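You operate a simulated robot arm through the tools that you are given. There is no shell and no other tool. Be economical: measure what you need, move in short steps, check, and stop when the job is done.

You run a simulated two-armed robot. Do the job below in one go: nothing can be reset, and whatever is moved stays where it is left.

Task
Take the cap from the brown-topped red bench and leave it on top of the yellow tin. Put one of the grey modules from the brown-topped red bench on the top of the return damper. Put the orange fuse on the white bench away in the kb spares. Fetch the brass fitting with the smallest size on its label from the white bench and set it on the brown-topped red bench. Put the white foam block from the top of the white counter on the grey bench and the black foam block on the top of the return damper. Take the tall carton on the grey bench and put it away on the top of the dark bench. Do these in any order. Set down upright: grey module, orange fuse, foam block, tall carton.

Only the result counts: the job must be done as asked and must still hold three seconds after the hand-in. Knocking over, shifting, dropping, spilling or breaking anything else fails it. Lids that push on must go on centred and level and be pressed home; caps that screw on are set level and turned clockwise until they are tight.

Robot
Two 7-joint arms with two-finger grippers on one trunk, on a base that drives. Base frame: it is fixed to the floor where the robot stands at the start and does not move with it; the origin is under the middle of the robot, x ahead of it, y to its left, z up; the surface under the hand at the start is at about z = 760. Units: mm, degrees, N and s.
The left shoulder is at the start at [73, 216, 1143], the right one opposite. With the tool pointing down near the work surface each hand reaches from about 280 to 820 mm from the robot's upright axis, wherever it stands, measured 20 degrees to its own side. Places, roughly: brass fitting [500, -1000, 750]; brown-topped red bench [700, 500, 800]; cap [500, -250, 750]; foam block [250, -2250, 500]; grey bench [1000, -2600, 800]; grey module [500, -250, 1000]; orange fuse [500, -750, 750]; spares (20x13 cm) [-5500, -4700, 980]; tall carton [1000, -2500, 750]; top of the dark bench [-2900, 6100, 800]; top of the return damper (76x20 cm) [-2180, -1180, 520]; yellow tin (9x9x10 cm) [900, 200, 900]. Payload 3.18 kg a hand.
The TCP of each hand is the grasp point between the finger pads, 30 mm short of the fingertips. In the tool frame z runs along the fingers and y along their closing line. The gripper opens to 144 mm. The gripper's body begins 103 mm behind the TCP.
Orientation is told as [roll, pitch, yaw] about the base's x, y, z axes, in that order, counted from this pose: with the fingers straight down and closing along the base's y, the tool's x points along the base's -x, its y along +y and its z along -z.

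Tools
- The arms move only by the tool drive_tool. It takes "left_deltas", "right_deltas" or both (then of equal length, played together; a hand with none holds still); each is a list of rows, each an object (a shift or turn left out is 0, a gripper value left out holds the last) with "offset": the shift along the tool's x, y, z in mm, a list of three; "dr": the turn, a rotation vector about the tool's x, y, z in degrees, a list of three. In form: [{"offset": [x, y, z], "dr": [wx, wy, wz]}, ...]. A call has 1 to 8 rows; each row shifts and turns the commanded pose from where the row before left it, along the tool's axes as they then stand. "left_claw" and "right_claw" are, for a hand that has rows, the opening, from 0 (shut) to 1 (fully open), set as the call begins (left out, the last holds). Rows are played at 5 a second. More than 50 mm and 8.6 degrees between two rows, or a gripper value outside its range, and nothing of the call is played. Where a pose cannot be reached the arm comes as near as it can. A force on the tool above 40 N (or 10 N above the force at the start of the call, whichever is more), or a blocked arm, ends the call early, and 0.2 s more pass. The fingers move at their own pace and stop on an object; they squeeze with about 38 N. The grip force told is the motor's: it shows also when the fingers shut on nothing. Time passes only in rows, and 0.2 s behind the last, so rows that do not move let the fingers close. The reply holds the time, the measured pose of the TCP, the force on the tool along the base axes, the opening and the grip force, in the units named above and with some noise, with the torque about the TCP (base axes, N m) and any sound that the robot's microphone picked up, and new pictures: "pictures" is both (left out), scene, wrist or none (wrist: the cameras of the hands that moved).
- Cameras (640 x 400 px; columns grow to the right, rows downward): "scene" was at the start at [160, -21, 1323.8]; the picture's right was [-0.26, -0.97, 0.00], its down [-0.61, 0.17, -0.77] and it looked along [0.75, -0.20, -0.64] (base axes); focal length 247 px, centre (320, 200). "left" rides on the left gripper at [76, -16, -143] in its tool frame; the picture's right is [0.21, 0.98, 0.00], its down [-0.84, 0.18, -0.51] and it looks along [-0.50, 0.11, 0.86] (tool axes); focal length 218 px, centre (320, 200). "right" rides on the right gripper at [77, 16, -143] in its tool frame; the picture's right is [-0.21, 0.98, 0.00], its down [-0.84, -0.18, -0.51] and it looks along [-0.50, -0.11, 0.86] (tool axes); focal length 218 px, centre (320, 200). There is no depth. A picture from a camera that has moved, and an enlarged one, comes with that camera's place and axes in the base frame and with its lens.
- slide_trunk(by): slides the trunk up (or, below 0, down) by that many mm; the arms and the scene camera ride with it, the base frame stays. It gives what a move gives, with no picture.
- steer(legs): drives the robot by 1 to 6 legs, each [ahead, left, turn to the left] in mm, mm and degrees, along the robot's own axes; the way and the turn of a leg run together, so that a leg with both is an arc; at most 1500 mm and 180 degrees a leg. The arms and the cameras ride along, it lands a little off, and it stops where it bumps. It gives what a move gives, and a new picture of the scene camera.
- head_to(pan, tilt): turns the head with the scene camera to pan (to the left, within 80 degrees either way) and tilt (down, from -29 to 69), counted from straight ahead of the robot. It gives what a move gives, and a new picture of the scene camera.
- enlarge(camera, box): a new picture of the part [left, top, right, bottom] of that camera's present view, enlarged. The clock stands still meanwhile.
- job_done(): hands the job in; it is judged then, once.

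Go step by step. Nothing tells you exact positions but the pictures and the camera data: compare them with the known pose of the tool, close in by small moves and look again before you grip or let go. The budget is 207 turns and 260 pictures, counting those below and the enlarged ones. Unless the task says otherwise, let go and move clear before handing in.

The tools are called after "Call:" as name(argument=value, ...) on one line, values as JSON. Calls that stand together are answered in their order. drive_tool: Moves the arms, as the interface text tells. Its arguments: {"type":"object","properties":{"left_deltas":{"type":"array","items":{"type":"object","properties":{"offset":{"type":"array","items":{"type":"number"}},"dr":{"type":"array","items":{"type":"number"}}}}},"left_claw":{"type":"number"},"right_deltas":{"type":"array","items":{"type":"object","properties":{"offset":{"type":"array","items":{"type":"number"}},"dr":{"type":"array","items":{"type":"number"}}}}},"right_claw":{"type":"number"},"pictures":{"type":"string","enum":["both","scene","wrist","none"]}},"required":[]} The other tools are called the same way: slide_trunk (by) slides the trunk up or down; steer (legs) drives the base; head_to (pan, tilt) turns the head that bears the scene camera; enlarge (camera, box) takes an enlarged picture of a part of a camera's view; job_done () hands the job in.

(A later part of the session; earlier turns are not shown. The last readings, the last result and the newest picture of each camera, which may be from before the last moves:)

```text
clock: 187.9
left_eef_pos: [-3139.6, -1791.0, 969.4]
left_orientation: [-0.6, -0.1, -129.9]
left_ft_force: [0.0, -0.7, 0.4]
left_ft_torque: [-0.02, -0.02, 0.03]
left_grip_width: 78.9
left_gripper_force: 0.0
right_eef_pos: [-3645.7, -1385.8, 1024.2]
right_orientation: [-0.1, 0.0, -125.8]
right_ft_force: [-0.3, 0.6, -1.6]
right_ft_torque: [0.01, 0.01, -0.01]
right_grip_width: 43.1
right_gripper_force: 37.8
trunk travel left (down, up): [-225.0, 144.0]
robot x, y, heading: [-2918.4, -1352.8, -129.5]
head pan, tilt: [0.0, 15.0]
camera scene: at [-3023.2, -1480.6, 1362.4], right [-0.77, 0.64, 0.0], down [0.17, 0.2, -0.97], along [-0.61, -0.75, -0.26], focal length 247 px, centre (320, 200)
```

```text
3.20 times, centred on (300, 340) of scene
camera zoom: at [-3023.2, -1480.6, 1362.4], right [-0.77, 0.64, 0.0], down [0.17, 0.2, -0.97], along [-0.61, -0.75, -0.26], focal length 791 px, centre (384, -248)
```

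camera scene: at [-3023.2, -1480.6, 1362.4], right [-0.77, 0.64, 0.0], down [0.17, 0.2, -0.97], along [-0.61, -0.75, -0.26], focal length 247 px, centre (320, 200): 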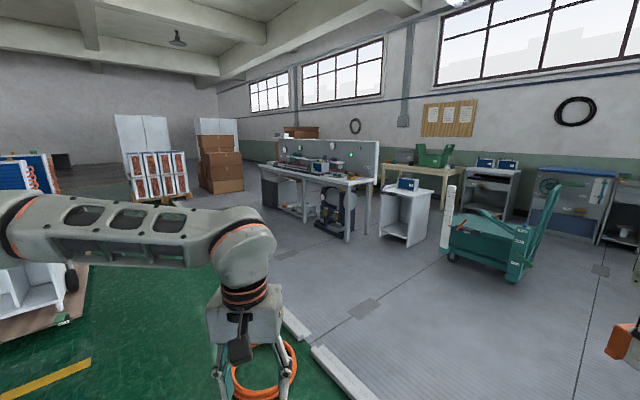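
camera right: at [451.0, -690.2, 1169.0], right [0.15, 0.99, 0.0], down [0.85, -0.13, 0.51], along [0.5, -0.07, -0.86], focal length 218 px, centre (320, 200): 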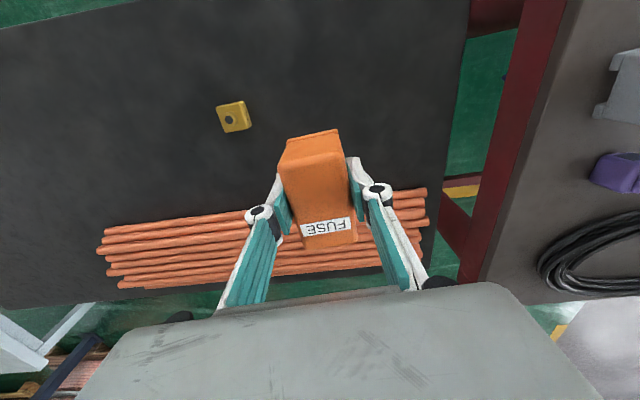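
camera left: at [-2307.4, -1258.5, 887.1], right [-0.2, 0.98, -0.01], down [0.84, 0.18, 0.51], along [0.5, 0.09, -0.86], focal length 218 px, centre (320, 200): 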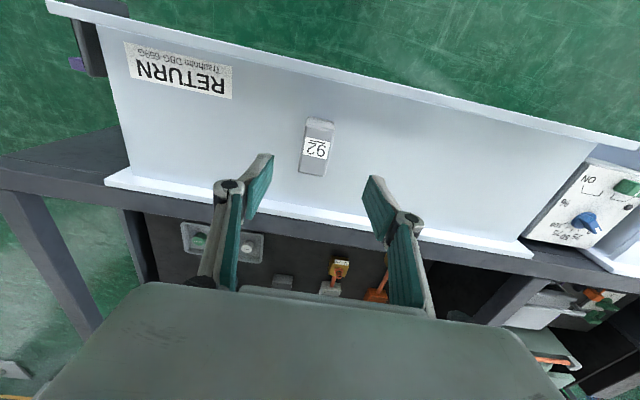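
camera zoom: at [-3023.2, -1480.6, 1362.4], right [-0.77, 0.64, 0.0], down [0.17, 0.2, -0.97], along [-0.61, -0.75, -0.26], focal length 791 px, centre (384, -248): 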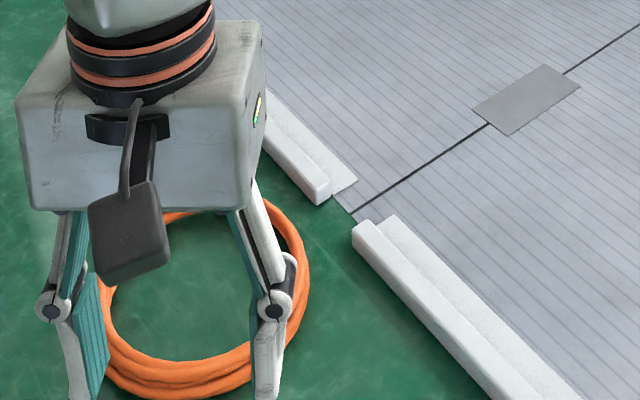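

There are raised white kerbs along x≈-3790 with only a narrow gap. I'll look along them for an opening.

Call:
head_to(pan=-45, tilt=22)

Call:
head_to(pan=-80, tilt=18)

Call:
head_to(pan=30, tilt=15)

```text
clock: 189.0
left_eef_pos: [-3140.2, -1790.7, 968.8]
left_orientation: [-0.7, 0.0, -129.9]
left_ft_force: [-1.0, -0.3, 0.5]
left_ft_torque: [0.01, -0.02, 0.02]
left_grip_width: 79.0
left_gripper_force: 0.1
right_eef_pos: [-3646.1, -1386.0, 1024.7]
right_orientation: [0.0, 0.1, -126.0]
right_ft_force: [0.3, 0.8, -2.6]
right_ft_torque: [-0.04, 0.02, -0.01]
right_grip_width: 43.6
right_gripper_force: 37.7
trunk travel left (down, up): [-225.0, 144.0]
robot x, y, heading: [-2914.3, -1347.8, -129.4]
head pan, tilt: [-45.0, 22.0]
camera scene: at [-3056.2, -1417.4, 1351.1], right [-0.1, 1.0, 0.0], down [0.37, 0.04, -0.93], along [-0.92, -0.09, -0.37], focal length 247 px, centre (320, 200)
```

scene: 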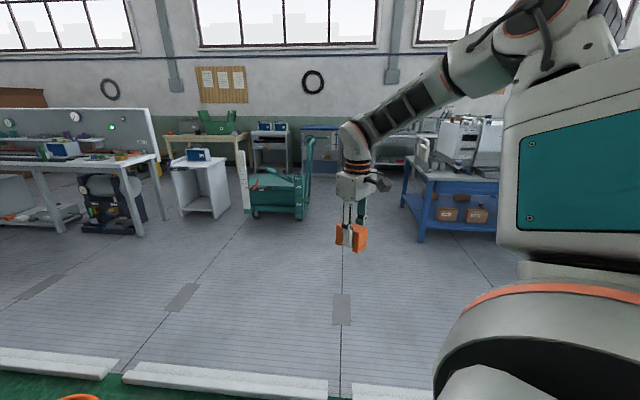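

```text
clock: 190.0
left_eef_pos: [-3140.8, -1791.3, 968.8]
left_orientation: [-0.7, 0.1, -129.9]
left_ft_force: [-0.5, 0.1, -0.4]
left_ft_torque: [-0.02, 0.01, -0.01]
left_grip_width: 79.1
left_gripper_force: 0.1
right_eef_pos: [-3645.9, -1384.1, 1024.3]
right_orientation: [0.0, 0.2, -126.0]
right_ft_force: [0.0, 0.4, -1.2]
right_ft_torque: [0.03, 0.0, -0.02]
right_grip_width: 43.1
right_gripper_force: 38.2
trunk travel left (down, up): [-225.0, 144.0]
robot x, y, heading: [-2919.8, -1351.9, -129.7]
head pan, tilt: [-80.0, 18.0]
camera scene: at [-3045.0, -1362.5, 1357.6], right [0.49, 0.87, 0.0], down [0.27, -0.15, -0.95], along [-0.83, 0.47, -0.31], focal length 247 px, centre (320, 200)
```

scene: 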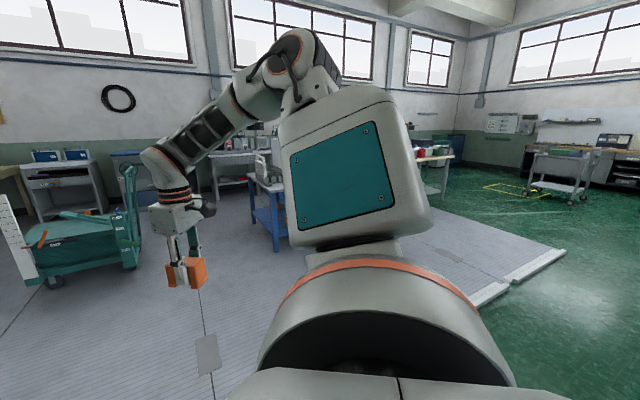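

```text
clock: 191.9
left_eef_pos: [-3141.0, -1790.3, 969.5]
left_orientation: [-0.6, -0.1, -129.8]
left_ft_force: [-0.2, -0.6, -0.2]
left_ft_torque: [0.0, -0.04, 0.0]
left_grip_width: 79.1
left_gripper_force: 0.0
right_eef_pos: [-3646.8, -1384.4, 1023.8]
right_orientation: [0.0, 0.1, -125.9]
right_ft_force: [-0.2, -0.1, -1.4]
right_ft_torque: [0.01, -0.03, 0.0]
right_grip_width: 43.2
right_gripper_force: 38.1
trunk travel left (down, up): [-225.0, 144.0]
robot x, y, heading: [-2916.1, -1346.6, -129.6]
head pan, tilt: [30.0, 15.0]
camera scene: at [-2979.3, -1500.6, 1362.5], right [-0.99, 0.17, 0.0], down [0.04, 0.26, -0.97], along [-0.16, -0.95, -0.26], focal length 247 px, centre (320, 200)
```

scene: 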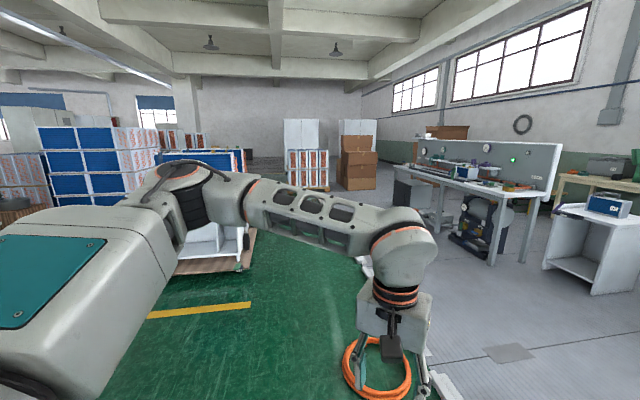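

The kerbs run along x≈-3790; the green area's south end looks open to the grey floor. I'll drive south at x≈-3000 and look.

Call:
steer(legs=[[0, 0, 39.6], [1350, 90, 0], [1250, 0, 0]])

Call:
head_to(pan=-25, tilt=25)

```text
clock: 203.7
left_eef_pos: [-2707.9, -3793.4, 970.1]
left_orientation: [-0.7, -0.1, -88.6]
left_ft_force: [-0.6, 0.1, -0.2]
left_ft_torque: [-0.06, 0.0, 0.0]
left_grip_width: 79.0
left_gripper_force: 0.1
right_eef_pos: [-3354.8, -3821.9, 1025.6]
right_orientation: [0.0, -0.1, -84.6]
right_ft_force: [0.8, 0.7, -0.7]
right_ft_torque: [-0.03, -0.01, 0.0]
right_grip_width: 43.0
right_gripper_force: 37.6
trunk travel left (down, up): [-225.0, 144.0]
robot x, y, heading: [-2831.3, -3318.4, -88.3]
head pan, tilt: [30.0, 15.0]
stopped in leg 3: the robot was blocked; the commanded pose is now the measured one
camera scene: at [-2777.2, -3468.7, 1362.4], right [-0.85, -0.53, 0.0], down [-0.14, 0.22, -0.97], along [0.51, -0.82, -0.26], focal length 247 px, centre (320, 200)
```

scene: 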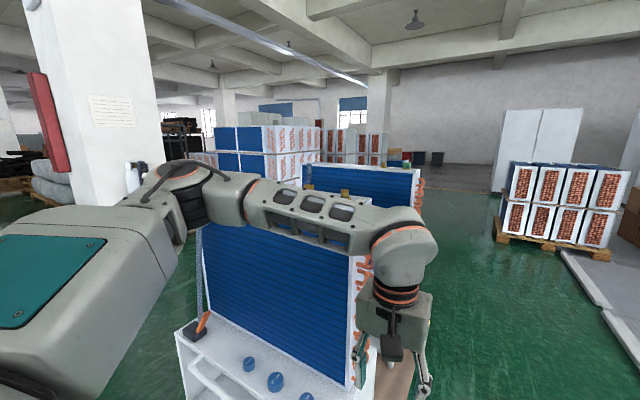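

```text
clock: 204.9
left_eef_pos: [-2708.0, -3794.8, 968.8]
left_orientation: [-0.7, -0.1, -88.6]
left_ft_force: [0.3, 0.0, -0.3]
left_ft_torque: [-0.01, 0.01, -0.01]
left_grip_width: 79.1
left_gripper_force: 0.0
right_eef_pos: [-3354.8, -3821.7, 1024.9]
right_orientation: [-0.1, 0.0, -84.7]
right_ft_force: [-0.3, 0.9, -0.7]
right_ft_torque: [-0.03, 0.01, -0.03]
right_grip_width: 43.1
right_gripper_force: 37.6
trunk travel left (down, up): [-225.0, 144.0]
robot x, y, heading: [-2827.1, -3315.6, -88.5]
head pan, tilt: [-25.0, 25.0]
camera scene: at [-2861.8, -3474.9, 1346.3], right [-0.92, 0.4, 0.0], down [0.17, 0.39, -0.91], along [-0.36, -0.83, -0.42], focal length 247 px, centre (320, 200)
```

scene: 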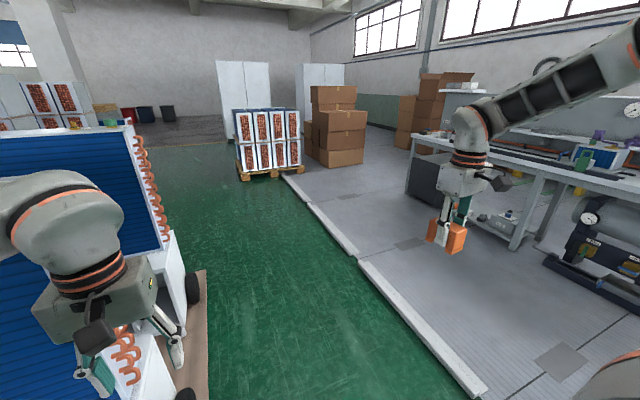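

I drifted the wrong way and touched the pallet; I'll back off, pass it on the west side and then face west at y≈-4650.

Call:
steer(legs=[[-150, 0, -1.5], [0, -400, 0], [1250, 0, 0], [230, 0, 0], [0, 0, -90]])

Call:
head_to(pan=0, tilt=25)

```text
clock: 221.0
left_eef_pos: [-3726.5, -4734.7, 969.9]
left_orientation: [-0.7, -0.2, 179.5]
left_ft_force: [0.4, 0.5, 0.4]
left_ft_torque: [0.01, 0.02, -0.02]
left_grip_width: 79.3
left_gripper_force: 0.0
right_eef_pos: [-3731.0, -4086.7, 1025.0]
right_orientation: [-0.1, 0.0, -176.6]
right_ft_force: [-0.3, 0.3, -0.8]
right_ft_torque: [-0.03, -0.03, -0.03]
right_grip_width: 43.1
right_gripper_force: 37.8
trunk travel left (down, up): [-225.0, 144.0]
robot x, y, heading: [-3242.1, -4632.0, 179.7]
head pan, tilt: [-25.0, 25.0]
camera scene: at [-3401.6, -4589.7, 1346.3], right [0.43, 0.9, 0.0], down [0.38, -0.18, -0.91], along [-0.82, 0.39, -0.42], focal length 247 px, centre (320, 200)
```

scene: 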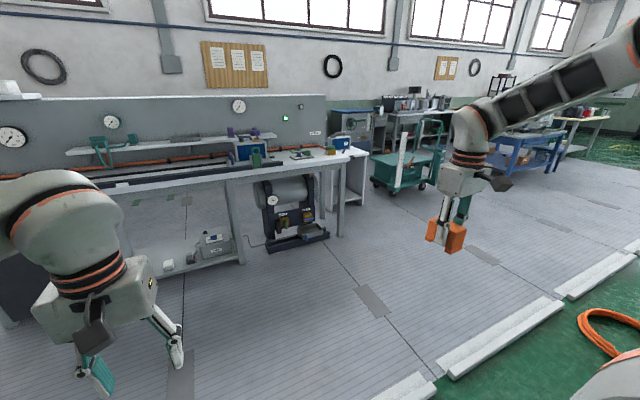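

```text
clock: 221.9
left_eef_pos: [-3726.8, -4733.6, 969.7]
left_orientation: [-0.8, -0.1, 179.4]
left_ft_force: [-0.1, 0.3, -0.9]
left_ft_torque: [0.0, -0.03, -0.03]
left_grip_width: 79.3
left_gripper_force: 0.0
right_eef_pos: [-3731.6, -4088.1, 1026.6]
right_orientation: [0.0, 0.0, -176.7]
right_ft_force: [0.4, 0.2, -1.4]
right_ft_torque: [0.01, 0.0, 0.02]
right_grip_width: 43.2
right_gripper_force: 37.8
trunk travel left (down, up): [-225.0, 144.0]
robot x, y, heading: [-3240.9, -4629.9, 179.5]
head pan, tilt: [0.0, 25.0]
camera scene: at [-3410.5, -4628.6, 1346.3], right [0.01, 1.0, 0.0], down [0.42, 0.0, -0.91], along [-0.91, 0.01, -0.42], focal length 247 px, centre (320, 200)
```

scene: 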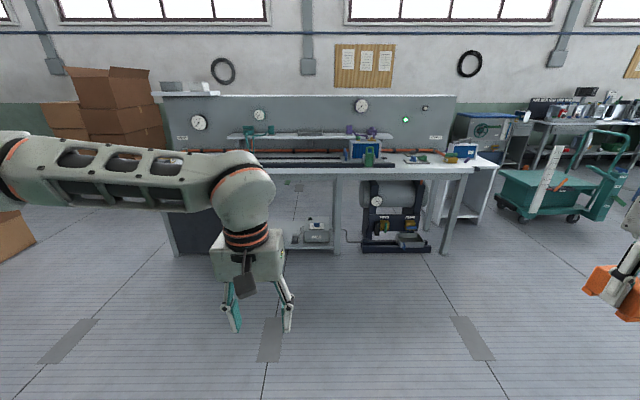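

The bench is straight ahead. I'll try driving slowly across the kerb line.

Call:
steer(legs=[[400, 0, 0], [400, 0, 0]])

```text
clock: 226.4
left_eef_pos: [-4518.1, -4737.8, 968.7]
left_orientation: [-0.7, -0.2, 179.9]
left_ft_force: [-0.3, 0.7, -0.5]
left_ft_torque: [-0.01, -0.02, -0.02]
left_grip_width: 79.4
left_gripper_force: 0.1
right_eef_pos: [-4526.7, -4089.7, 1024.7]
right_orientation: [-0.1, -0.1, -176.2]
right_ft_force: [-0.1, 0.1, -1.4]
right_ft_torque: [0.01, -0.03, -0.01]
right_grip_width: 43.3
right_gripper_force: 38.5
trunk travel left (down, up): [-225.0, 144.0]
robot x, y, heading: [-4034.7, -4628.3, -179.9]
head pan, tilt: [0.0, 25.0]
camera scene: at [-4202.0, -4629.0, 1346.2], right [0.0, 1.0, 0.0], down [0.42, 0.0, -0.91], along [-0.91, 0.0, -0.42], focal length 247 px, centre (320, 200)
```

scene: 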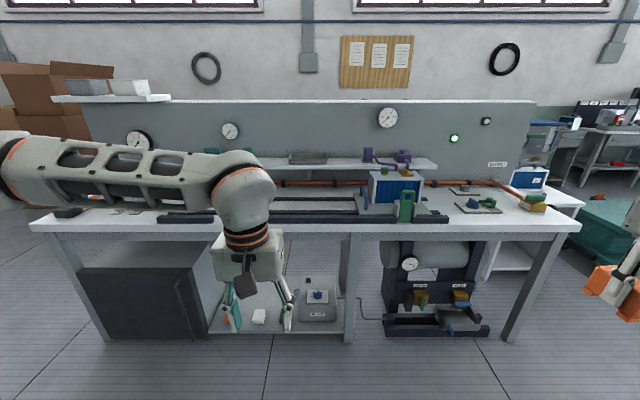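

The kerbs didn't block. The spares should be the grey tray on the back shelf; zooming.

Call:
enlarge(camera="scene", box=[180, 100, 480, 250])

Call:
enlarge(camera="scene", box=[265, 135, 365, 198])

```text
2.13 times, centred on (330, 175) of scene
camera zoom: at [-4202.0, -4629.0, 1346.2], right [0.0, 1.0, 0.0], down [0.42, 0.0, -0.91], along [-0.91, 0.0, -0.42], focal length 528 px, centre (299, 253)
```

zoom: 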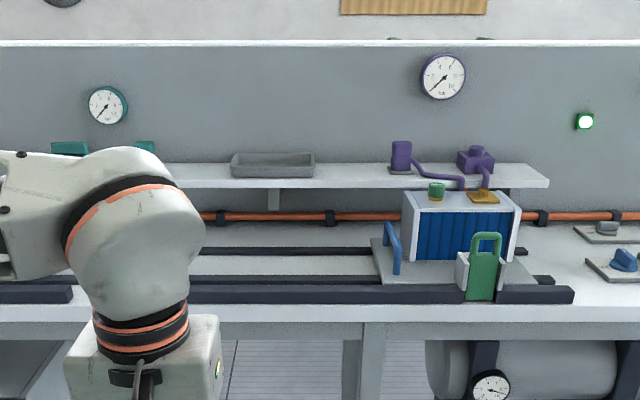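

```text
6.35 times, centred on (315, 166) of scene
camera zoom: at [-4202.0, -4629.0, 1346.2], right [0.0, 1.0, 0.0], down [0.42, 0.0, -0.91], along [-0.91, 0.0, -0.42], focal length 1570 px, centre (352, 413)
```

zoom: 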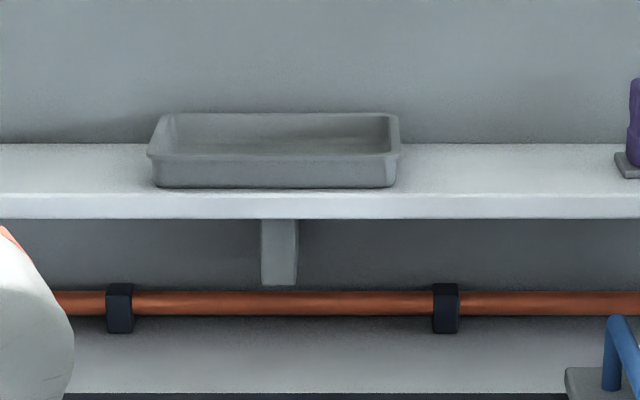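

The tray centre is about [-5450,-4690], rim z≈1000. I'll raise the trunk and drive so the tray lies ahead-right of the robot.

Call:
slide_trunk(by=100)

Call:
steer(legs=[[0, 360, 0], [640, 0, 0]])

Call:
head_to(pan=-20, tilt=30)

```text
clock: 227.8
left_eef_pos: [-4516.9, -4737.8, 1069.0]
left_orientation: [-0.8, 0.0, 179.8]
left_ft_force: [-0.3, 0.3, -0.7]
left_ft_torque: [-0.03, -0.01, -0.02]
left_grip_width: 79.4
left_gripper_force: 0.1
right_eef_pos: [-4526.0, -4089.9, 1125.6]
right_orientation: [0.0, 0.0, -176.3]
right_ft_force: [0.4, 0.8, -1.6]
right_ft_torque: [0.01, 0.0, -0.01]
right_grip_width: 43.3
right_gripper_force: 37.9
trunk travel left (down, up): [-325.0, 44.0]
robot x, y, heading: [-4030.9, -4628.6, -179.6]
head pan, tilt: [0.0, 25.0]
```

```text
clock: 234.7
left_eef_pos: [-5157.3, -5094.4, 1070.0]
left_orientation: [-0.7, -0.2, 179.6]
left_ft_force: [-0.4, 0.3, -0.2]
left_ft_torque: [0.01, -0.03, 0.0]
left_grip_width: 79.1
left_gripper_force: 0.0
right_eef_pos: [-5165.9, -4447.7, 1125.2]
right_orientation: [-0.2, -0.2, -176.4]
right_ft_force: [0.4, 0.1, -1.9]
right_ft_torque: [0.0, -0.03, 0.0]
right_grip_width: 43.0
right_gripper_force: 37.8
trunk travel left (down, up): [-325.0, 44.0]
robot x, y, heading: [-4670.3, -4993.0, 179.9]
head pan, tilt: [0.0, 25.0]
camera scene: at [-4806.8, -4988.4, 1449.0], right [0.0, 1.0, 0.0], down [0.42, 0.0, -0.91], along [-0.91, 0.0, -0.42], focal length 247 px, centre (320, 200)
```

scene: 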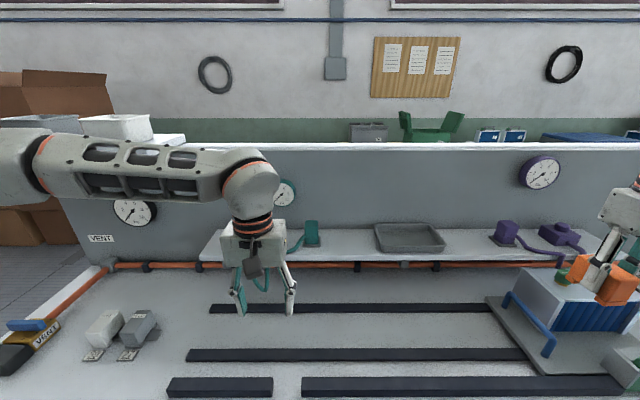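

```text
clock: 235.5
left_eef_pos: [-5158.6, -5095.0, 1068.9]
left_orientation: [-0.7, -0.1, 179.5]
left_ft_force: [-0.6, -0.9, -0.5]
left_ft_torque: [-0.01, -0.03, -0.01]
left_grip_width: 79.1
left_gripper_force: 0.1
right_eef_pos: [-5164.6, -4446.8, 1125.5]
right_orientation: [-0.1, -0.1, -176.4]
right_ft_force: [-0.4, -0.6, -1.2]
right_ft_torque: [-0.02, 0.0, 0.02]
right_grip_width: 43.3
right_gripper_force: 37.9
trunk travel left (down, up): [-325.0, 44.0]
robot x, y, heading: [-4672.1, -4992.7, 179.5]
head pan, tilt: [-20.0, 30.0]
camera scene: at [-4799.1, -4957.6, 1441.1], right [0.34, 0.94, 0.0], down [0.47, -0.17, -0.87], along [-0.81, 0.3, -0.5], focal length 247 px, centre (320, 200)
```

scene: 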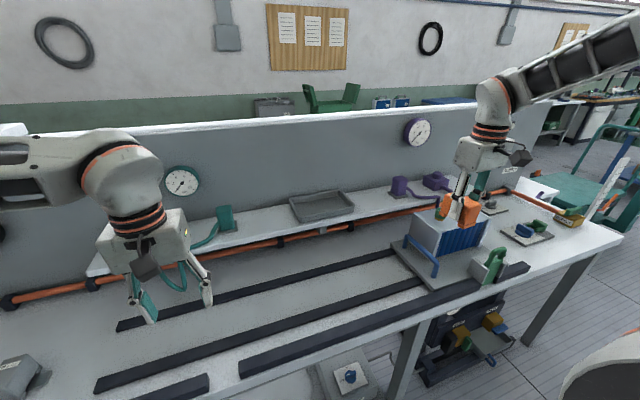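

The tray is at about [-5498,-4687], a long reach. I'll creep 45 mm closer.

Call:
steer(legs=[[45, 0, 0]])

Call:
drive_tool(right_deltas=[{"offset": [0, 10, 0], "dr": [0, 0, -8]}, {"offset": [0, 40, 0], "dr": [0, 0, -8]}, {"offset": [0, 40, 0], "dr": [0, 0, -8]}, {"offset": [0, 40, 0], "dr": [0, 0, -8]}, {"offset": [0, 40, 0], "dr": [0, 0, 0]}], pictures="none")

```text
clock: 236.4
left_eef_pos: [-5203.0, -5096.0, 1068.5]
left_orientation: [-0.7, 0.0, 179.4]
left_ft_force: [-1.0, 0.1, 0.2]
left_ft_torque: [0.02, -0.05, -0.01]
left_grip_width: 79.0
left_gripper_force: 0.1
right_eef_pos: [-5210.1, -4447.1, 1123.9]
right_orientation: [0.0, 0.0, -176.6]
right_ft_force: [0.0, 0.1, -1.0]
right_ft_torque: [0.01, -0.09, -0.01]
right_grip_width: 43.1
right_gripper_force: 37.9
trunk travel left (down, up): [-325.0, 44.0]
robot x, y, heading: [-4717.7, -4988.3, 179.7]
head pan, tilt: [-20.0, 30.0]
camera scene: at [-4845.4, -4957.2, 1440.8], right [0.35, 0.94, 0.0], down [0.47, -0.17, -0.87], along [-0.81, 0.3, -0.5], focal length 247 px, centre (320, 200)
```

scene: 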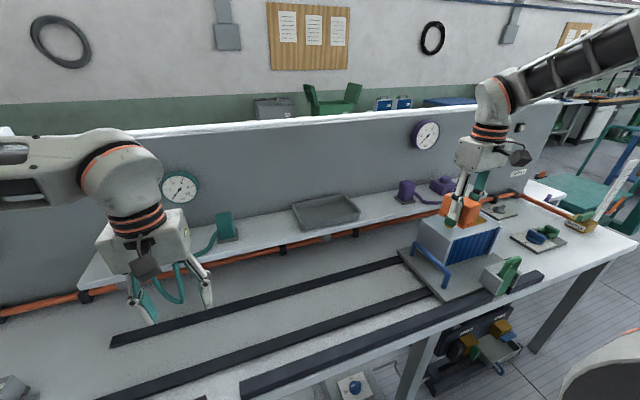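

```text
clock: 237.6
left_eef_pos: [-5200.8, -5094.8, 1070.4]
left_orientation: [-0.9, -0.1, 179.6]
left_ft_force: [0.1, 0.0, -1.0]
left_ft_torque: [0.02, 0.01, -0.01]
left_grip_width: 79.5
left_gripper_force: 0.1
right_eef_pos: [-5145.3, -4602.8, 1126.1]
right_orientation: [-0.1, -0.1, -144.4]
right_ft_force: [0.8, -0.2, -1.9]
right_ft_torque: [0.03, 0.02, 0.01]
right_grip_width: 43.0
right_gripper_force: 38.1
trunk travel left (down, up): [-325.0, 44.0]
robot x, y, heading: [-4716.5, -4986.5, 179.9]
head pan, tilt: [-20.0, 30.0]
```

Call:
drive_tool(right_deltas=[{"offset": [-42, -17, 0]}, {"offset": [-42, -17, 0]}, {"offset": [-42, -17, 0]}, {"offset": [-42, -17, 0]}, {"offset": [-42, -17, 0]}, {"offset": [-42, -17, 0]}], pictures="both")

```text
clock: 239.0
left_eef_pos: [-5201.1, -5096.3, 1070.5]
left_orientation: [-0.8, -0.2, 179.4]
left_ft_force: [0.6, 0.5, 1.4]
left_ft_torque: [0.03, 0.02, -0.02]
left_grip_width: 79.1
left_gripper_force: 0.0
right_eef_pos: [-5374.3, -4657.1, 1127.2]
right_orientation: [-0.2, -0.2, -144.6]
right_ft_force: [0.4, 1.1, -1.1]
right_ft_torque: [0.03, 0.04, -0.02]
right_grip_width: 43.1
right_gripper_force: 37.4
right hand out of reach, approached as far as the arm can: row 6
trunk travel left (down, up): [-325.0, 44.0]
robot x, y, heading: [-4723.2, -4990.5, 179.7]
head pan, tilt: [-20.0, 30.0]
camera scene: at [-4841.3, -4957.7, 1441.3], right [0.35, 0.94, 0.0], down [0.47, -0.17, -0.87], along [-0.81, 0.3, -0.5], focal length 247 px, centre (320, 200)
camera right: at [-5301.9, -4626.4, 1269.2], right [0.4, -0.92, 0.0], down [-0.79, -0.34, 0.51], along [-0.47, -0.2, -0.86], focal length 218 px, centre (320, 200)
```

scene: 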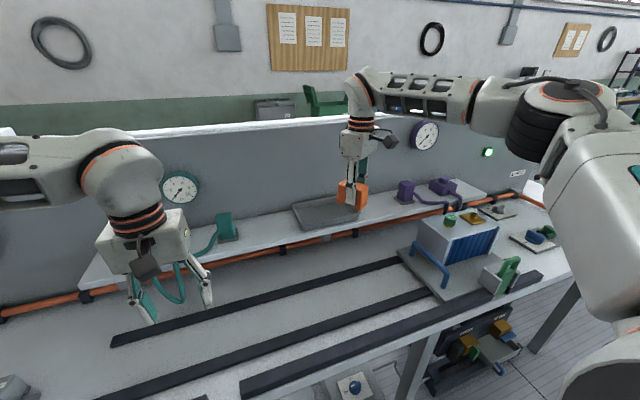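
right: 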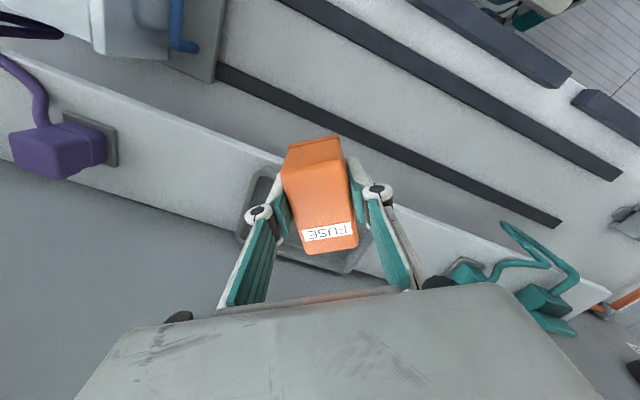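

The vertical reach is limited here; I'll try to roll a bit closer under the bench edge.

Call:
steer(legs=[[80, 0, 0]])

Call:
slide_trunk(by=44)

```text
clock: 240.1
left_eef_pos: [-5283.2, -5095.9, 1068.1]
left_orientation: [-0.7, 0.0, 179.6]
left_ft_force: [-0.4, -0.6, -0.2]
left_ft_torque: [0.01, -0.01, -0.01]
left_grip_width: 79.2
left_gripper_force: 0.1
right_eef_pos: [-5455.0, -4658.8, 1124.8]
right_orientation: [-0.1, 0.0, -144.4]
right_ft_force: [-0.5, 1.0, -1.6]
right_ft_torque: [0.03, -0.04, 0.01]
right_grip_width: 43.2
right_gripper_force: 37.9
trunk travel left (down, up): [-325.0, 44.0]
robot x, y, heading: [-4796.8, -4988.7, 180.1]
head pan, tilt: [-20.0, 30.0]
camera scene: at [-4923.5, -4957.2, 1440.9], right [0.34, 0.94, 0.0], down [0.47, -0.17, -0.87], along [-0.81, 0.3, -0.5], focal length 247 px, centre (320, 200)
```

scene: 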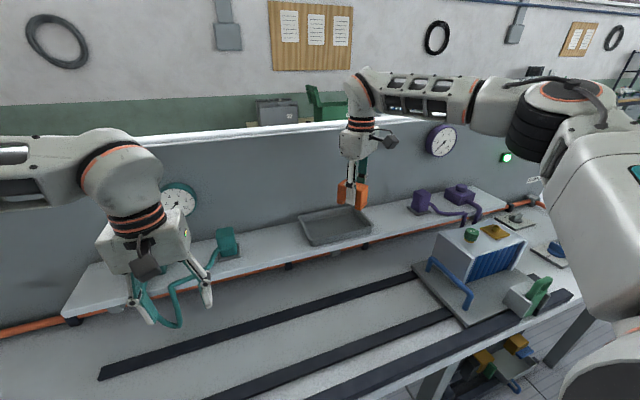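

```text
clock: 240.9
left_eef_pos: [-5281.4, -5095.5, 1113.6]
left_orientation: [-0.7, -0.1, 179.5]
left_ft_force: [0.8, 0.2, 0.3]
left_ft_torque: [0.02, -0.01, -0.01]
left_grip_width: 79.4
left_gripper_force: 0.1
right_eef_pos: [-5454.5, -4658.0, 1169.0]
right_orientation: [-0.1, 0.1, -144.4]
right_ft_force: [-0.1, -0.6, -2.0]
right_ft_torque: [0.01, -0.03, 0.03]
right_grip_width: 43.4
right_gripper_force: 37.8
trunk travel left (down, up): [-369.0, 0.0]
robot x, y, heading: [-4800.1, -4989.4, 179.7]
head pan, tilt: [-20.0, 30.0]
```

Moved freely. Now lowering some and moving over the tray.

Call:
drive_tool(right_deltas=[{"offset": [0, 0, 40]}, {"offset": [-18, 1, 30]}, {"offset": [-18, 1, 10]}, {"offset": [-17, 1, 0]}], pictures="both")

```text
clock: 241.9
left_eef_pos: [-5281.5, -5095.1, 1113.9]
left_orientation: [-0.7, 0.0, 179.6]
left_ft_force: [0.5, 0.7, 0.4]
left_ft_torque: [-0.02, 0.0, 0.0]
left_grip_width: 79.3
left_gripper_force: 0.0
right_eef_pos: [-5446.5, -4669.4, 1095.7]
right_orientation: [0.0, -0.1, -144.5]
right_ft_force: [0.2, -0.8, -0.9]
right_ft_torque: [0.0, 0.0, 0.0]
right_grip_width: 43.2
right_gripper_force: 38.0
right hand out of reach, approached as far as the arm can: row 2, 3, 4
trunk travel left (down, up): [-369.0, 0.0]
robot x, y, heading: [-4795.6, -4992.5, 179.7]
head pan, tilt: [-20.0, 30.0]
camera scene: at [-4922.8, -4957.3, 1484.1], right [0.34, 0.94, 0.0], down [0.47, -0.17, -0.87], along [-0.81, 0.3, -0.5], focal length 247 px, centre (320, 200)
camera right: at [-5373.9, -4638.3, 1239.4], right [0.4, -0.92, 0.0], down [-0.79, -0.34, 0.51], along [-0.47, -0.2, -0.86], focal length 218 px, centre (320, 200)
```

scene: 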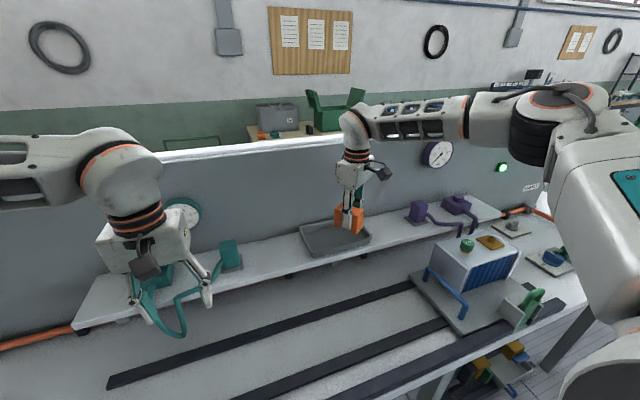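
right: 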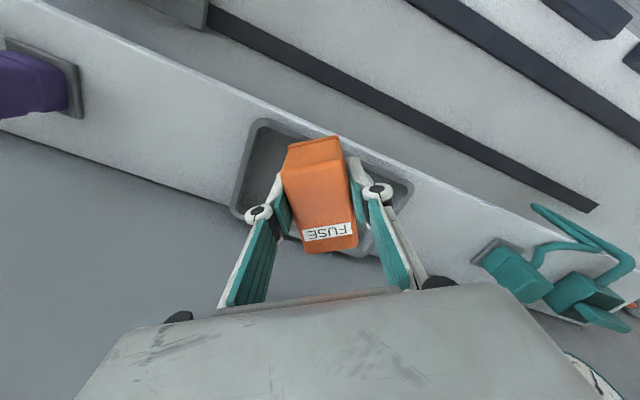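

I need about 50 mm more; I'll pull the left hand back out of the way first, then roll ahead.

Call:
drive_tool(left_deltas=[{"offset": [45, 0, 0]}, {"offset": [45, 0, 0]}, {"offset": [30, 0, 0]}], pictures="none")

Call:
steer(legs=[[50, 0, 0]])

Call:
enlarge(camera="right", box=[0, 0, 640, 400])

```text
clock: 242.8
left_eef_pos: [-5161.4, -5094.3, 1115.0]
left_orientation: [-0.6, -0.1, 179.5]
left_ft_force: [-0.4, 0.4, 0.3]
left_ft_torque: [0.02, 0.05, 0.03]
left_grip_width: 79.1
left_gripper_force: 0.0
right_eef_pos: [-5445.6, -4670.5, 1098.3]
right_orientation: [-0.1, -0.1, -144.4]
right_ft_force: [0.3, -0.6, -2.0]
right_ft_torque: [-0.01, 0.02, 0.03]
right_grip_width: 43.3
right_gripper_force: 38.0
trunk travel left (down, up): [-369.0, 0.0]
robot x, y, heading: [-4799.3, -4991.0, 179.8]
head pan, tilt: [-20.0, 30.0]
```

```text
clock: 243.7
left_eef_pos: [-5212.3, -5095.4, 1114.2]
left_orientation: [-0.7, 0.0, 179.5]
left_ft_force: [-0.5, 0.0, 0.1]
left_ft_torque: [0.01, -0.09, -0.01]
left_grip_width: 79.1
left_gripper_force: 0.2
right_eef_pos: [-5496.6, -4671.0, 1094.6]
right_orientation: [-0.1, 0.0, -144.5]
right_ft_force: [-0.8, -0.5, -2.0]
right_ft_torque: [0.01, -0.11, -0.05]
right_grip_width: 43.1
right_gripper_force: 37.4
trunk travel left (down, up): [-369.0, 0.0]
robot x, y, heading: [-4844.0, -4990.3, 179.7]
head pan, tilt: [-20.0, 30.0]
camera scene: at [-4974.2, -4957.2, 1483.9], right [0.34, 0.94, 0.0], down [0.47, -0.17, -0.87], along [-0.81, 0.3, -0.5], focal length 247 px, centre (320, 200)
```

scene: 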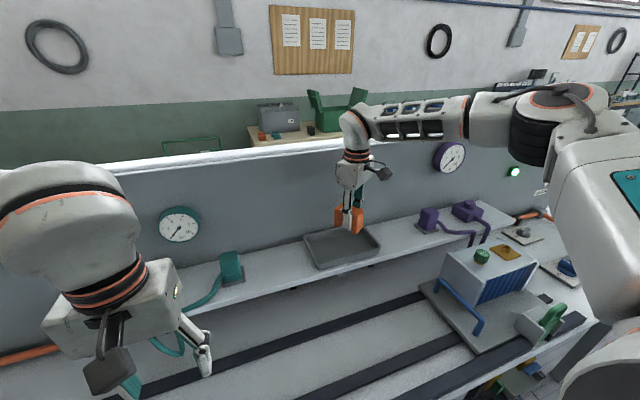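

```text
1.00 times, centred on (320, 200) of right (not enlarged: the box is as wide or as high as the picture)
camera zoom: at [-5425.2, -4638.4, 1238.5], right [0.4, -0.92, 0.0], down [-0.79, -0.34, 0.51], along [-0.47, -0.2, -0.86], focal length 218 px, centre (320, 200)
```

zoom: 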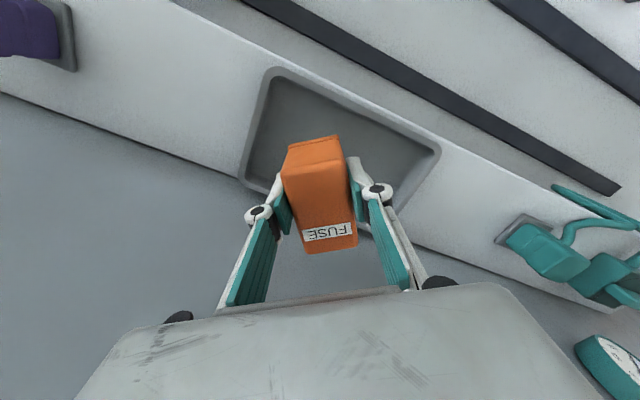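

Tray spans x -5565…-5443, y -4792…-4595. I'm nearly centred; shifting 21 mm in y and lowering.

Call:
drive_tool(right_deltas=[{"offset": [-9, 19.4, 0]}, {"offset": [0, 0, 25]}, {"offset": [0, 0, 20]}], pictures="both")

```text
clock: 244.5
left_eef_pos: [-5210.7, -5095.7, 1114.7]
left_orientation: [-0.7, -0.1, 179.6]
left_ft_force: [1.1, 0.6, 0.4]
left_ft_torque: [0.02, 0.01, -0.01]
left_grip_width: 79.2
left_gripper_force: 0.0
right_eef_pos: [-5478.3, -4682.8, 1054.4]
right_orientation: [-0.1, -0.1, -144.4]
right_ft_force: [0.4, -0.7, -1.4]
right_ft_torque: [-0.03, 0.01, -0.01]
right_grip_width: 43.3
right_gripper_force: 38.2
right hand out of reach, approached as far as the arm can: row 1, 2, 3
trunk travel left (down, up): [-369.0, 0.0]
robot x, y, heading: [-4846.7, -4991.0, 179.6]
head pan, tilt: [-20.0, 30.0]
camera scene: at [-4971.3, -4957.5, 1484.1], right [0.34, 0.94, 0.0], down [0.47, -0.17, -0.87], along [-0.81, 0.3, -0.5], focal length 247 px, centre (320, 200)
camera right: at [-5406.0, -4650.9, 1197.8], right [0.4, -0.92, 0.0], down [-0.79, -0.34, 0.51], along [-0.47, -0.2, -0.86], focal length 218 px, centre (320, 200)
```

scene: 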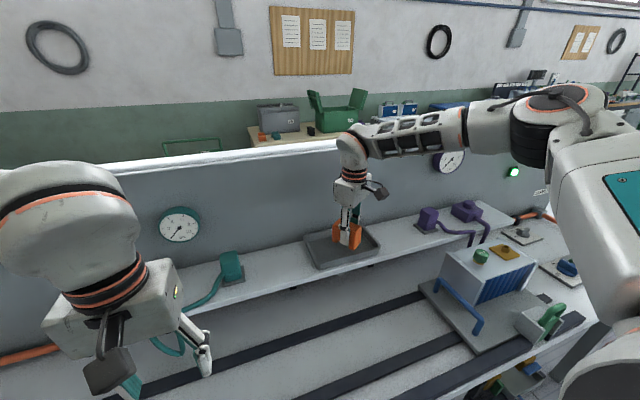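
right: 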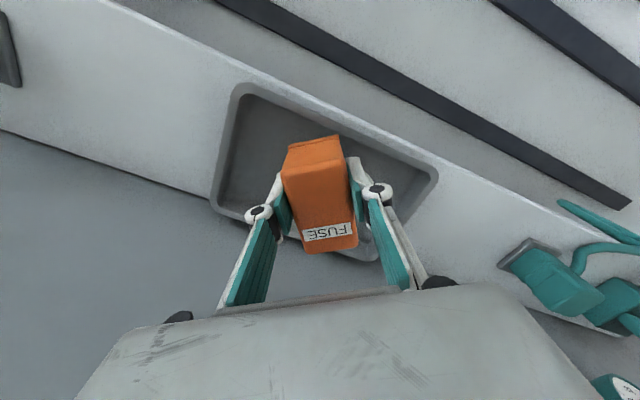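

Call:
drive_tool(right_deltas=[{"dr": [0, 0, -7]}, {"dr": [0, 0, -7]}], pictures="none")

Call:
drive_tool(right_deltas=[{"offset": [-6, 6, 0]}, {"offset": [0, 0, 5]}], pictures="none")

```text
clock: 245.1
left_eef_pos: [-5211.3, -5094.8, 1114.5]
left_orientation: [-0.7, -0.1, 179.5]
left_ft_force: [-0.9, -0.9, 0.4]
left_ft_torque: [0.02, 0.03, 0.0]
left_grip_width: 79.3
left_gripper_force: 0.0
right_eef_pos: [-5479.6, -4682.6, 1054.1]
right_orientation: [-0.1, -0.2, -130.3]
right_ft_force: [-0.2, 0.1, -0.7]
right_ft_torque: [0.04, 0.02, 0.04]
right_grip_width: 43.1
right_gripper_force: 38.4
trunk travel left (down, up): [-369.0, 0.0]
robot x, y, heading: [-4847.9, -4991.4, 179.8]
head pan, tilt: [-20.0, 30.0]
```

```text
clock: 245.7
left_eef_pos: [-5210.9, -5094.6, 1113.2]
left_orientation: [-0.7, -0.2, 179.6]
left_ft_force: [0.5, 0.4, -0.4]
left_ft_torque: [-0.01, -0.01, -0.01]
left_grip_width: 79.3
left_gripper_force: 0.1
right_eef_pos: [-5474.3, -4689.2, 1050.9]
right_orientation: [-0.2, -0.3, -130.4]
right_ft_force: [-0.2, 0.1, -2.0]
right_ft_torque: [-0.05, -0.03, -0.03]
right_grip_width: 43.2
right_gripper_force: 37.7
right hand out of reach, approached as far as the arm can: row 1
trunk travel left (down, up): [-369.0, 0.0]
robot x, y, heading: [-4847.4, -4992.3, 180.0]
head pan, tilt: [-20.0, 30.0]
```

It is a pure reach limit, so I'll use base and trunk for the last moves: restore yaw, roll 18 mm ahead, then lower by trunk.

Call:
drive_tool(right_deltas=[{"dr": [0, 0, 8]}, {"dr": [0, 0, 8]}], pictures="none")

Call:
steer(legs=[[18, 0, 0]])

Call:
enlarge(camera="right", box=[0, 0, 640, 400])

```text
clock: 246.3
left_eef_pos: [-5211.5, -5095.6, 1115.2]
left_orientation: [-0.6, -0.1, 179.6]
left_ft_force: [0.2, -0.1, 0.1]
left_ft_torque: [-0.04, 0.02, -0.01]
left_grip_width: 79.4
left_gripper_force: 0.0
right_eef_pos: [-5473.7, -4689.8, 1051.3]
right_orientation: [-0.1, -0.3, -146.4]
right_ft_force: [-0.3, 0.1, -1.6]
right_ft_torque: [0.03, -0.01, 0.02]
right_grip_width: 42.9
right_gripper_force: 38.8
trunk travel left (down, up): [-369.0, 0.0]
robot x, y, heading: [-4846.2, -4991.3, 180.0]
head pan, tilt: [-20.0, 30.0]
```

```text
clock: 247.1
left_eef_pos: [-5221.1, -5095.2, 1114.4]
left_orientation: [-0.7, 0.0, 179.5]
left_ft_force: [-0.9, 0.5, -0.4]
left_ft_torque: [0.01, -0.06, -0.03]
left_grip_width: 79.2
left_gripper_force: 0.0
right_eef_pos: [-5485.1, -4688.8, 1050.1]
right_orientation: [0.0, -0.2, -146.4]
right_ft_force: [-0.3, 0.1, -1.9]
right_ft_torque: [0.01, -0.04, -0.01]
right_grip_width: 43.2
right_gripper_force: 37.9
trunk travel left (down, up): [-369.0, 0.0]
robot x, y, heading: [-4857.1, -4990.3, 179.8]
head pan, tilt: [-20.0, 30.0]
camera scene: at [-4983.4, -4957.1, 1483.8], right [0.34, 0.94, 0.0], down [0.47, -0.17, -0.86], along [-0.81, 0.3, -0.5], focal length 247 px, centre (320, 200)
```

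scene: 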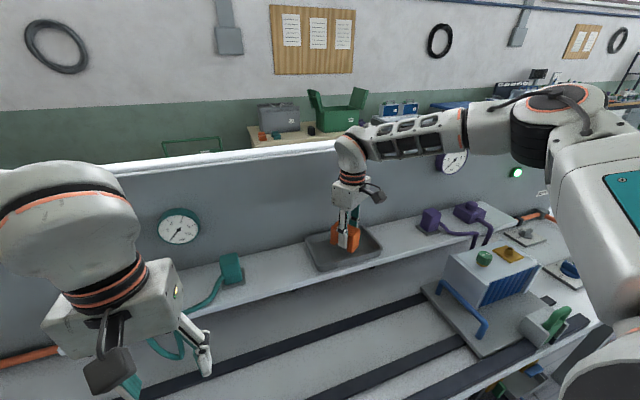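

```text
1.00 times, centred on (320, 200) of right (not enlarged: the box is as wide or as high as the picture)
camera zoom: at [-5411.3, -4660.4, 1192.3], right [0.37, -0.93, 0.0], down [-0.8, -0.32, 0.51], along [-0.47, -0.19, -0.86], focal length 218 px, centre (320, 200)
```

zoom: 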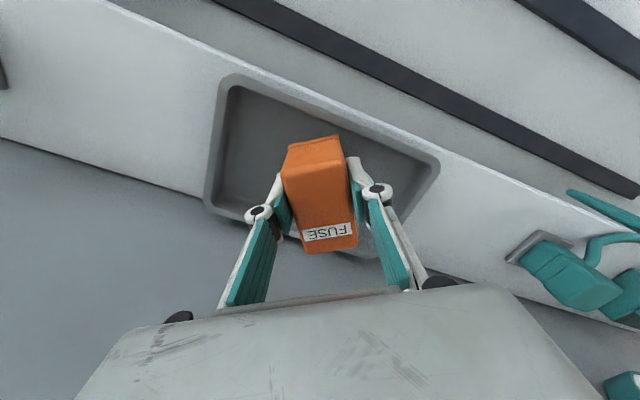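

Need about 13 mm more forward, then lower by trunk.

Call:
steer(legs=[[16, 3, 0]])

Call:
slide_trunk(by=-20)

Call:
enlarge(camera="right", box=[160, 50, 480, 250])

```text
clock: 247.8
left_eef_pos: [-5220.6, -5095.2, 1115.0]
left_orientation: [-0.7, -0.1, 179.6]
left_ft_force: [0.0, 0.2, 0.4]
left_ft_torque: [-0.01, -0.01, 0.02]
left_grip_width: 79.2
left_gripper_force: 0.0
right_eef_pos: [-5482.8, -4690.0, 1050.2]
right_orientation: [0.0, -0.3, -146.5]
right_ft_force: [0.1, -0.5, -2.2]
right_ft_torque: [0.0, -0.02, 0.02]
right_grip_width: 43.1
right_gripper_force: 38.8
trunk travel left (down, up): [-369.0, 0.0]
robot x, y, heading: [-4856.3, -4993.7, 179.5]
head pan, tilt: [-20.0, 30.0]
camera scene: at [-4982.0, -4958.0, 1484.0], right [0.34, 0.94, 0.0], down [0.47, -0.17, -0.87], along [-0.81, 0.3, -0.5], focal length 247 px, centre (320, 200)
```

scene: 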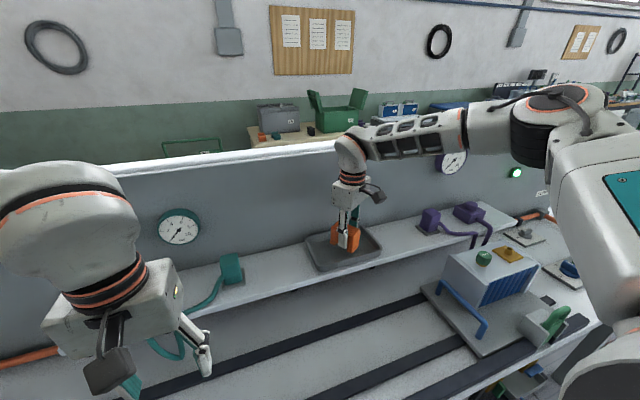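

```text
clock: 248.5
left_eef_pos: [-5221.1, -5096.5, 1094.2]
left_orientation: [-0.7, -0.2, 179.6]
left_ft_force: [0.6, -0.6, 0.2]
left_ft_torque: [-0.02, 0.01, -0.03]
left_grip_width: 79.2
left_gripper_force: 0.1
right_eef_pos: [-5483.0, -4689.4, 1031.6]
right_orientation: [-0.1, -0.3, -146.4]
right_ft_force: [0.7, -0.7, -1.0]
right_ft_torque: [0.02, -0.01, 0.01]
right_grip_width: 43.3
right_gripper_force: 38.0
trunk travel left (down, up): [-349.0, 20.0]
robot x, y, heading: [-4858.2, -4990.7, 179.9]
head pan, tilt: [-20.0, 30.0]
```

```text
2.00 times, centred on (320, 150) of right
camera zoom: at [-5408.5, -4660.0, 1173.6], right [0.37, -0.93, 0.0], down [-0.8, -0.31, 0.51], along [-0.48, -0.19, -0.86], focal length 436 px, centre (320, 300)
```

zoom: 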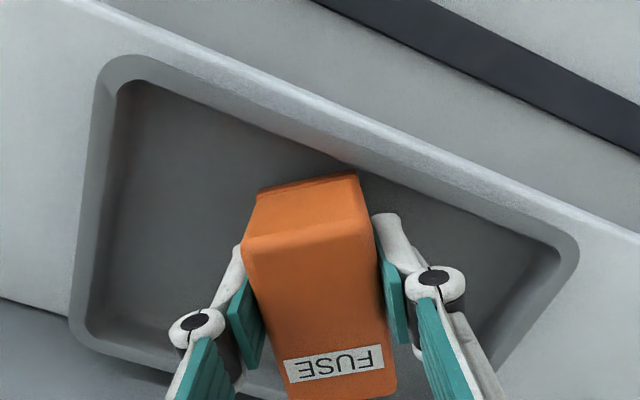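

The fuse is too near the front wall. I'll rise, tilt the tool 5° forward for extra reach and shift 15 mm deeper.

Call:
slide_trunk(by=20)

Call:
drive_tool(right_deltas=[{"offset": [0, 0, 0], "dr": [0, -5, 0]}, {"offset": [-6, -5, 0]}, {"offset": [-7, -5, 0]}], pictures="wrist")

```text
clock: 249.2
left_eef_pos: [-5221.6, -5095.0, 1115.3]
left_orientation: [-0.7, -0.2, 179.6]
left_ft_force: [-1.1, 0.2, 0.8]
left_ft_torque: [0.0, -0.01, 0.01]
left_grip_width: 79.3
left_gripper_force: 0.0
right_eef_pos: [-5482.8, -4689.9, 1050.6]
right_orientation: [-0.2, -0.4, -146.4]
right_ft_force: [-0.3, -1.2, -1.3]
right_ft_torque: [0.01, -0.06, -0.03]
right_grip_width: 43.1
right_gripper_force: 37.9
trunk travel left (down, up): [-369.0, 0.0]
robot x, y, heading: [-4857.3, -4990.7, 179.8]
head pan, tilt: [-20.0, 30.0]
```

```text
clock: 250.0
left_eef_pos: [-5221.7, -5094.4, 1115.4]
left_orientation: [-0.7, -0.1, 179.6]
left_ft_force: [0.3, 0.1, 0.6]
left_ft_torque: [-0.03, 0.04, -0.01]
left_grip_width: 79.0
left_gripper_force: 0.1
right_eef_pos: [-5499.2, -4688.8, 1053.1]
right_orientation: [-0.2, -5.4, -146.5]
right_ft_force: [-0.4, 0.6, -1.1]
right_ft_torque: [-0.01, 0.0, -0.03]
right_grip_width: 43.3
right_gripper_force: 38.4
trunk travel left (down, up): [-369.0, 0.0]
robot x, y, heading: [-4854.7, -4988.9, 179.7]
head pan, tilt: [-20.0, 30.0]
camera right: at [-5415.0, -4651.9, 1187.4], right [0.37, -0.93, 0.02], down [-0.76, -0.29, 0.59], along [-0.54, -0.23, -0.81], focal length 218 px, centre (320, 200)
```

right: 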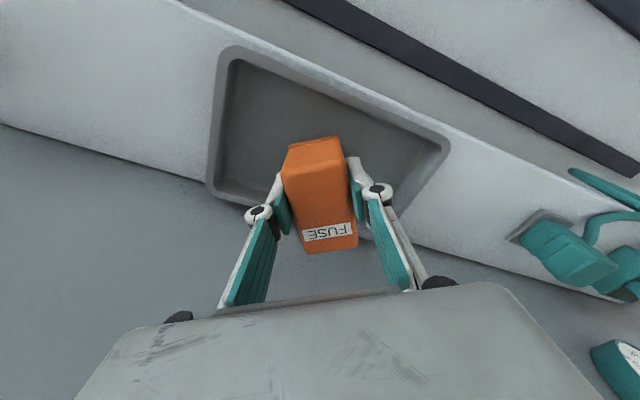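

Good, centred now. Lowering by trunk in steps.

Call:
slide_trunk(by=-20)

Call:
slide_trunk(by=-5)

Call:
enlarge(camera="right", box=[160, 50, 480, 250])

```text
clock: 250.6
left_eef_pos: [-5220.2, -5096.1, 1095.2]
left_orientation: [-0.8, -0.1, 179.5]
left_ft_force: [-0.6, -0.6, -0.4]
left_ft_torque: [-0.02, -0.03, -0.04]
left_grip_width: 79.2
left_gripper_force: 0.0
right_eef_pos: [-5499.1, -4689.1, 1031.8]
right_orientation: [-0.1, -5.5, -146.3]
right_ft_force: [0.2, -0.3, -0.7]
right_ft_torque: [0.02, 0.02, 0.05]
right_grip_width: 43.2
right_gripper_force: 37.9
trunk travel left (down, up): [-349.0, 20.0]
robot x, y, heading: [-4857.6, -4990.2, 179.9]
head pan, tilt: [-20.0, 30.0]
```

```text
clock: 251.2
left_eef_pos: [-5220.8, -5096.0, 1088.9]
left_orientation: [-0.7, -0.1, 179.6]
left_ft_force: [-0.9, 0.0, 0.7]
left_ft_torque: [-0.01, 0.0, 0.0]
left_grip_width: 79.2
left_gripper_force: 0.1
right_eef_pos: [-5498.5, -4688.6, 1026.9]
right_orientation: [-0.1, -5.4, -146.4]
right_ft_force: [0.4, -0.7, -1.3]
right_ft_torque: [0.01, -0.03, 0.05]
right_grip_width: 43.3
right_gripper_force: 38.1
trunk travel left (down, up): [-344.0, 25.0]
robot x, y, heading: [-4860.1, -4992.4, 179.6]
head pan, tilt: [-20.0, 30.0]
```

```text
2.00 times, centred on (320, 150) of right
camera zoom: at [-5415.0, -4652.1, 1162.4], right [0.37, -0.93, 0.02], down [-0.76, -0.29, 0.59], along [-0.54, -0.23, -0.81], focal length 436 px, centre (320, 300)
```

zoom: 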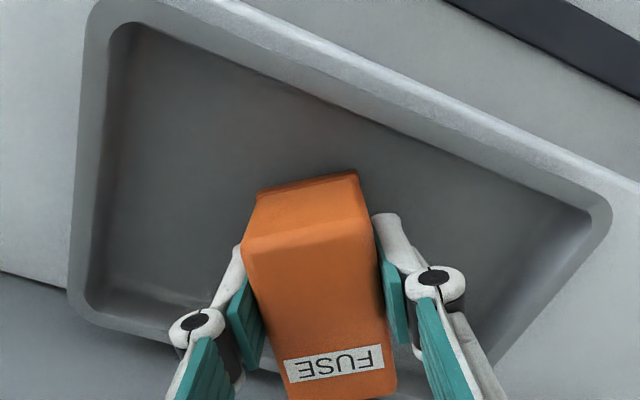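

Call:
slide_trunk(by=-4)

Call:
slide_trunk(by=-4)

```text
clock: 251.7
left_eef_pos: [-5220.4, -5095.9, 1086.6]
left_orientation: [-0.7, -0.1, 179.6]
left_ft_force: [-0.3, -0.3, 0.6]
left_ft_torque: [0.01, 0.01, 0.0]
left_grip_width: 79.1
left_gripper_force: 0.1
right_eef_pos: [-5499.3, -4689.1, 1024.8]
right_orientation: [-0.1, -5.4, -146.5]
right_ft_force: [0.8, 0.6, 2.6]
right_ft_torque: [0.0, -0.16, -0.01]
right_grip_width: 43.2
right_gripper_force: 38.4
trunk travel left (down, up): [-340.0, 29.0]
robot x, y, heading: [-4856.9, -4992.6, 179.8]
head pan, tilt: [-20.0, 30.0]
```

```text
clock: 252.2
left_eef_pos: [-5219.9, -5096.3, 1082.6]
left_orientation: [-0.7, -0.3, 179.6]
left_ft_force: [0.1, 0.2, 0.4]
left_ft_torque: [0.0, -0.01, -0.05]
left_grip_width: 79.3
left_gripper_force: 0.1
right_eef_pos: [-5499.5, -4689.6, 1021.7]
right_orientation: [-0.3, -5.8, -146.4]
right_ft_force: [0.8, 4.5, 22.2]
right_ft_torque: [0.49, -0.55, 0.04]
right_grip_width: 43.6
right_gripper_force: 38.1
trunk travel left (down, up): [-336.0, 33.0]
robot x, y, heading: [-4858.0, -4989.6, 179.9]
head pan, tilt: [-20.0, 30.0]
```

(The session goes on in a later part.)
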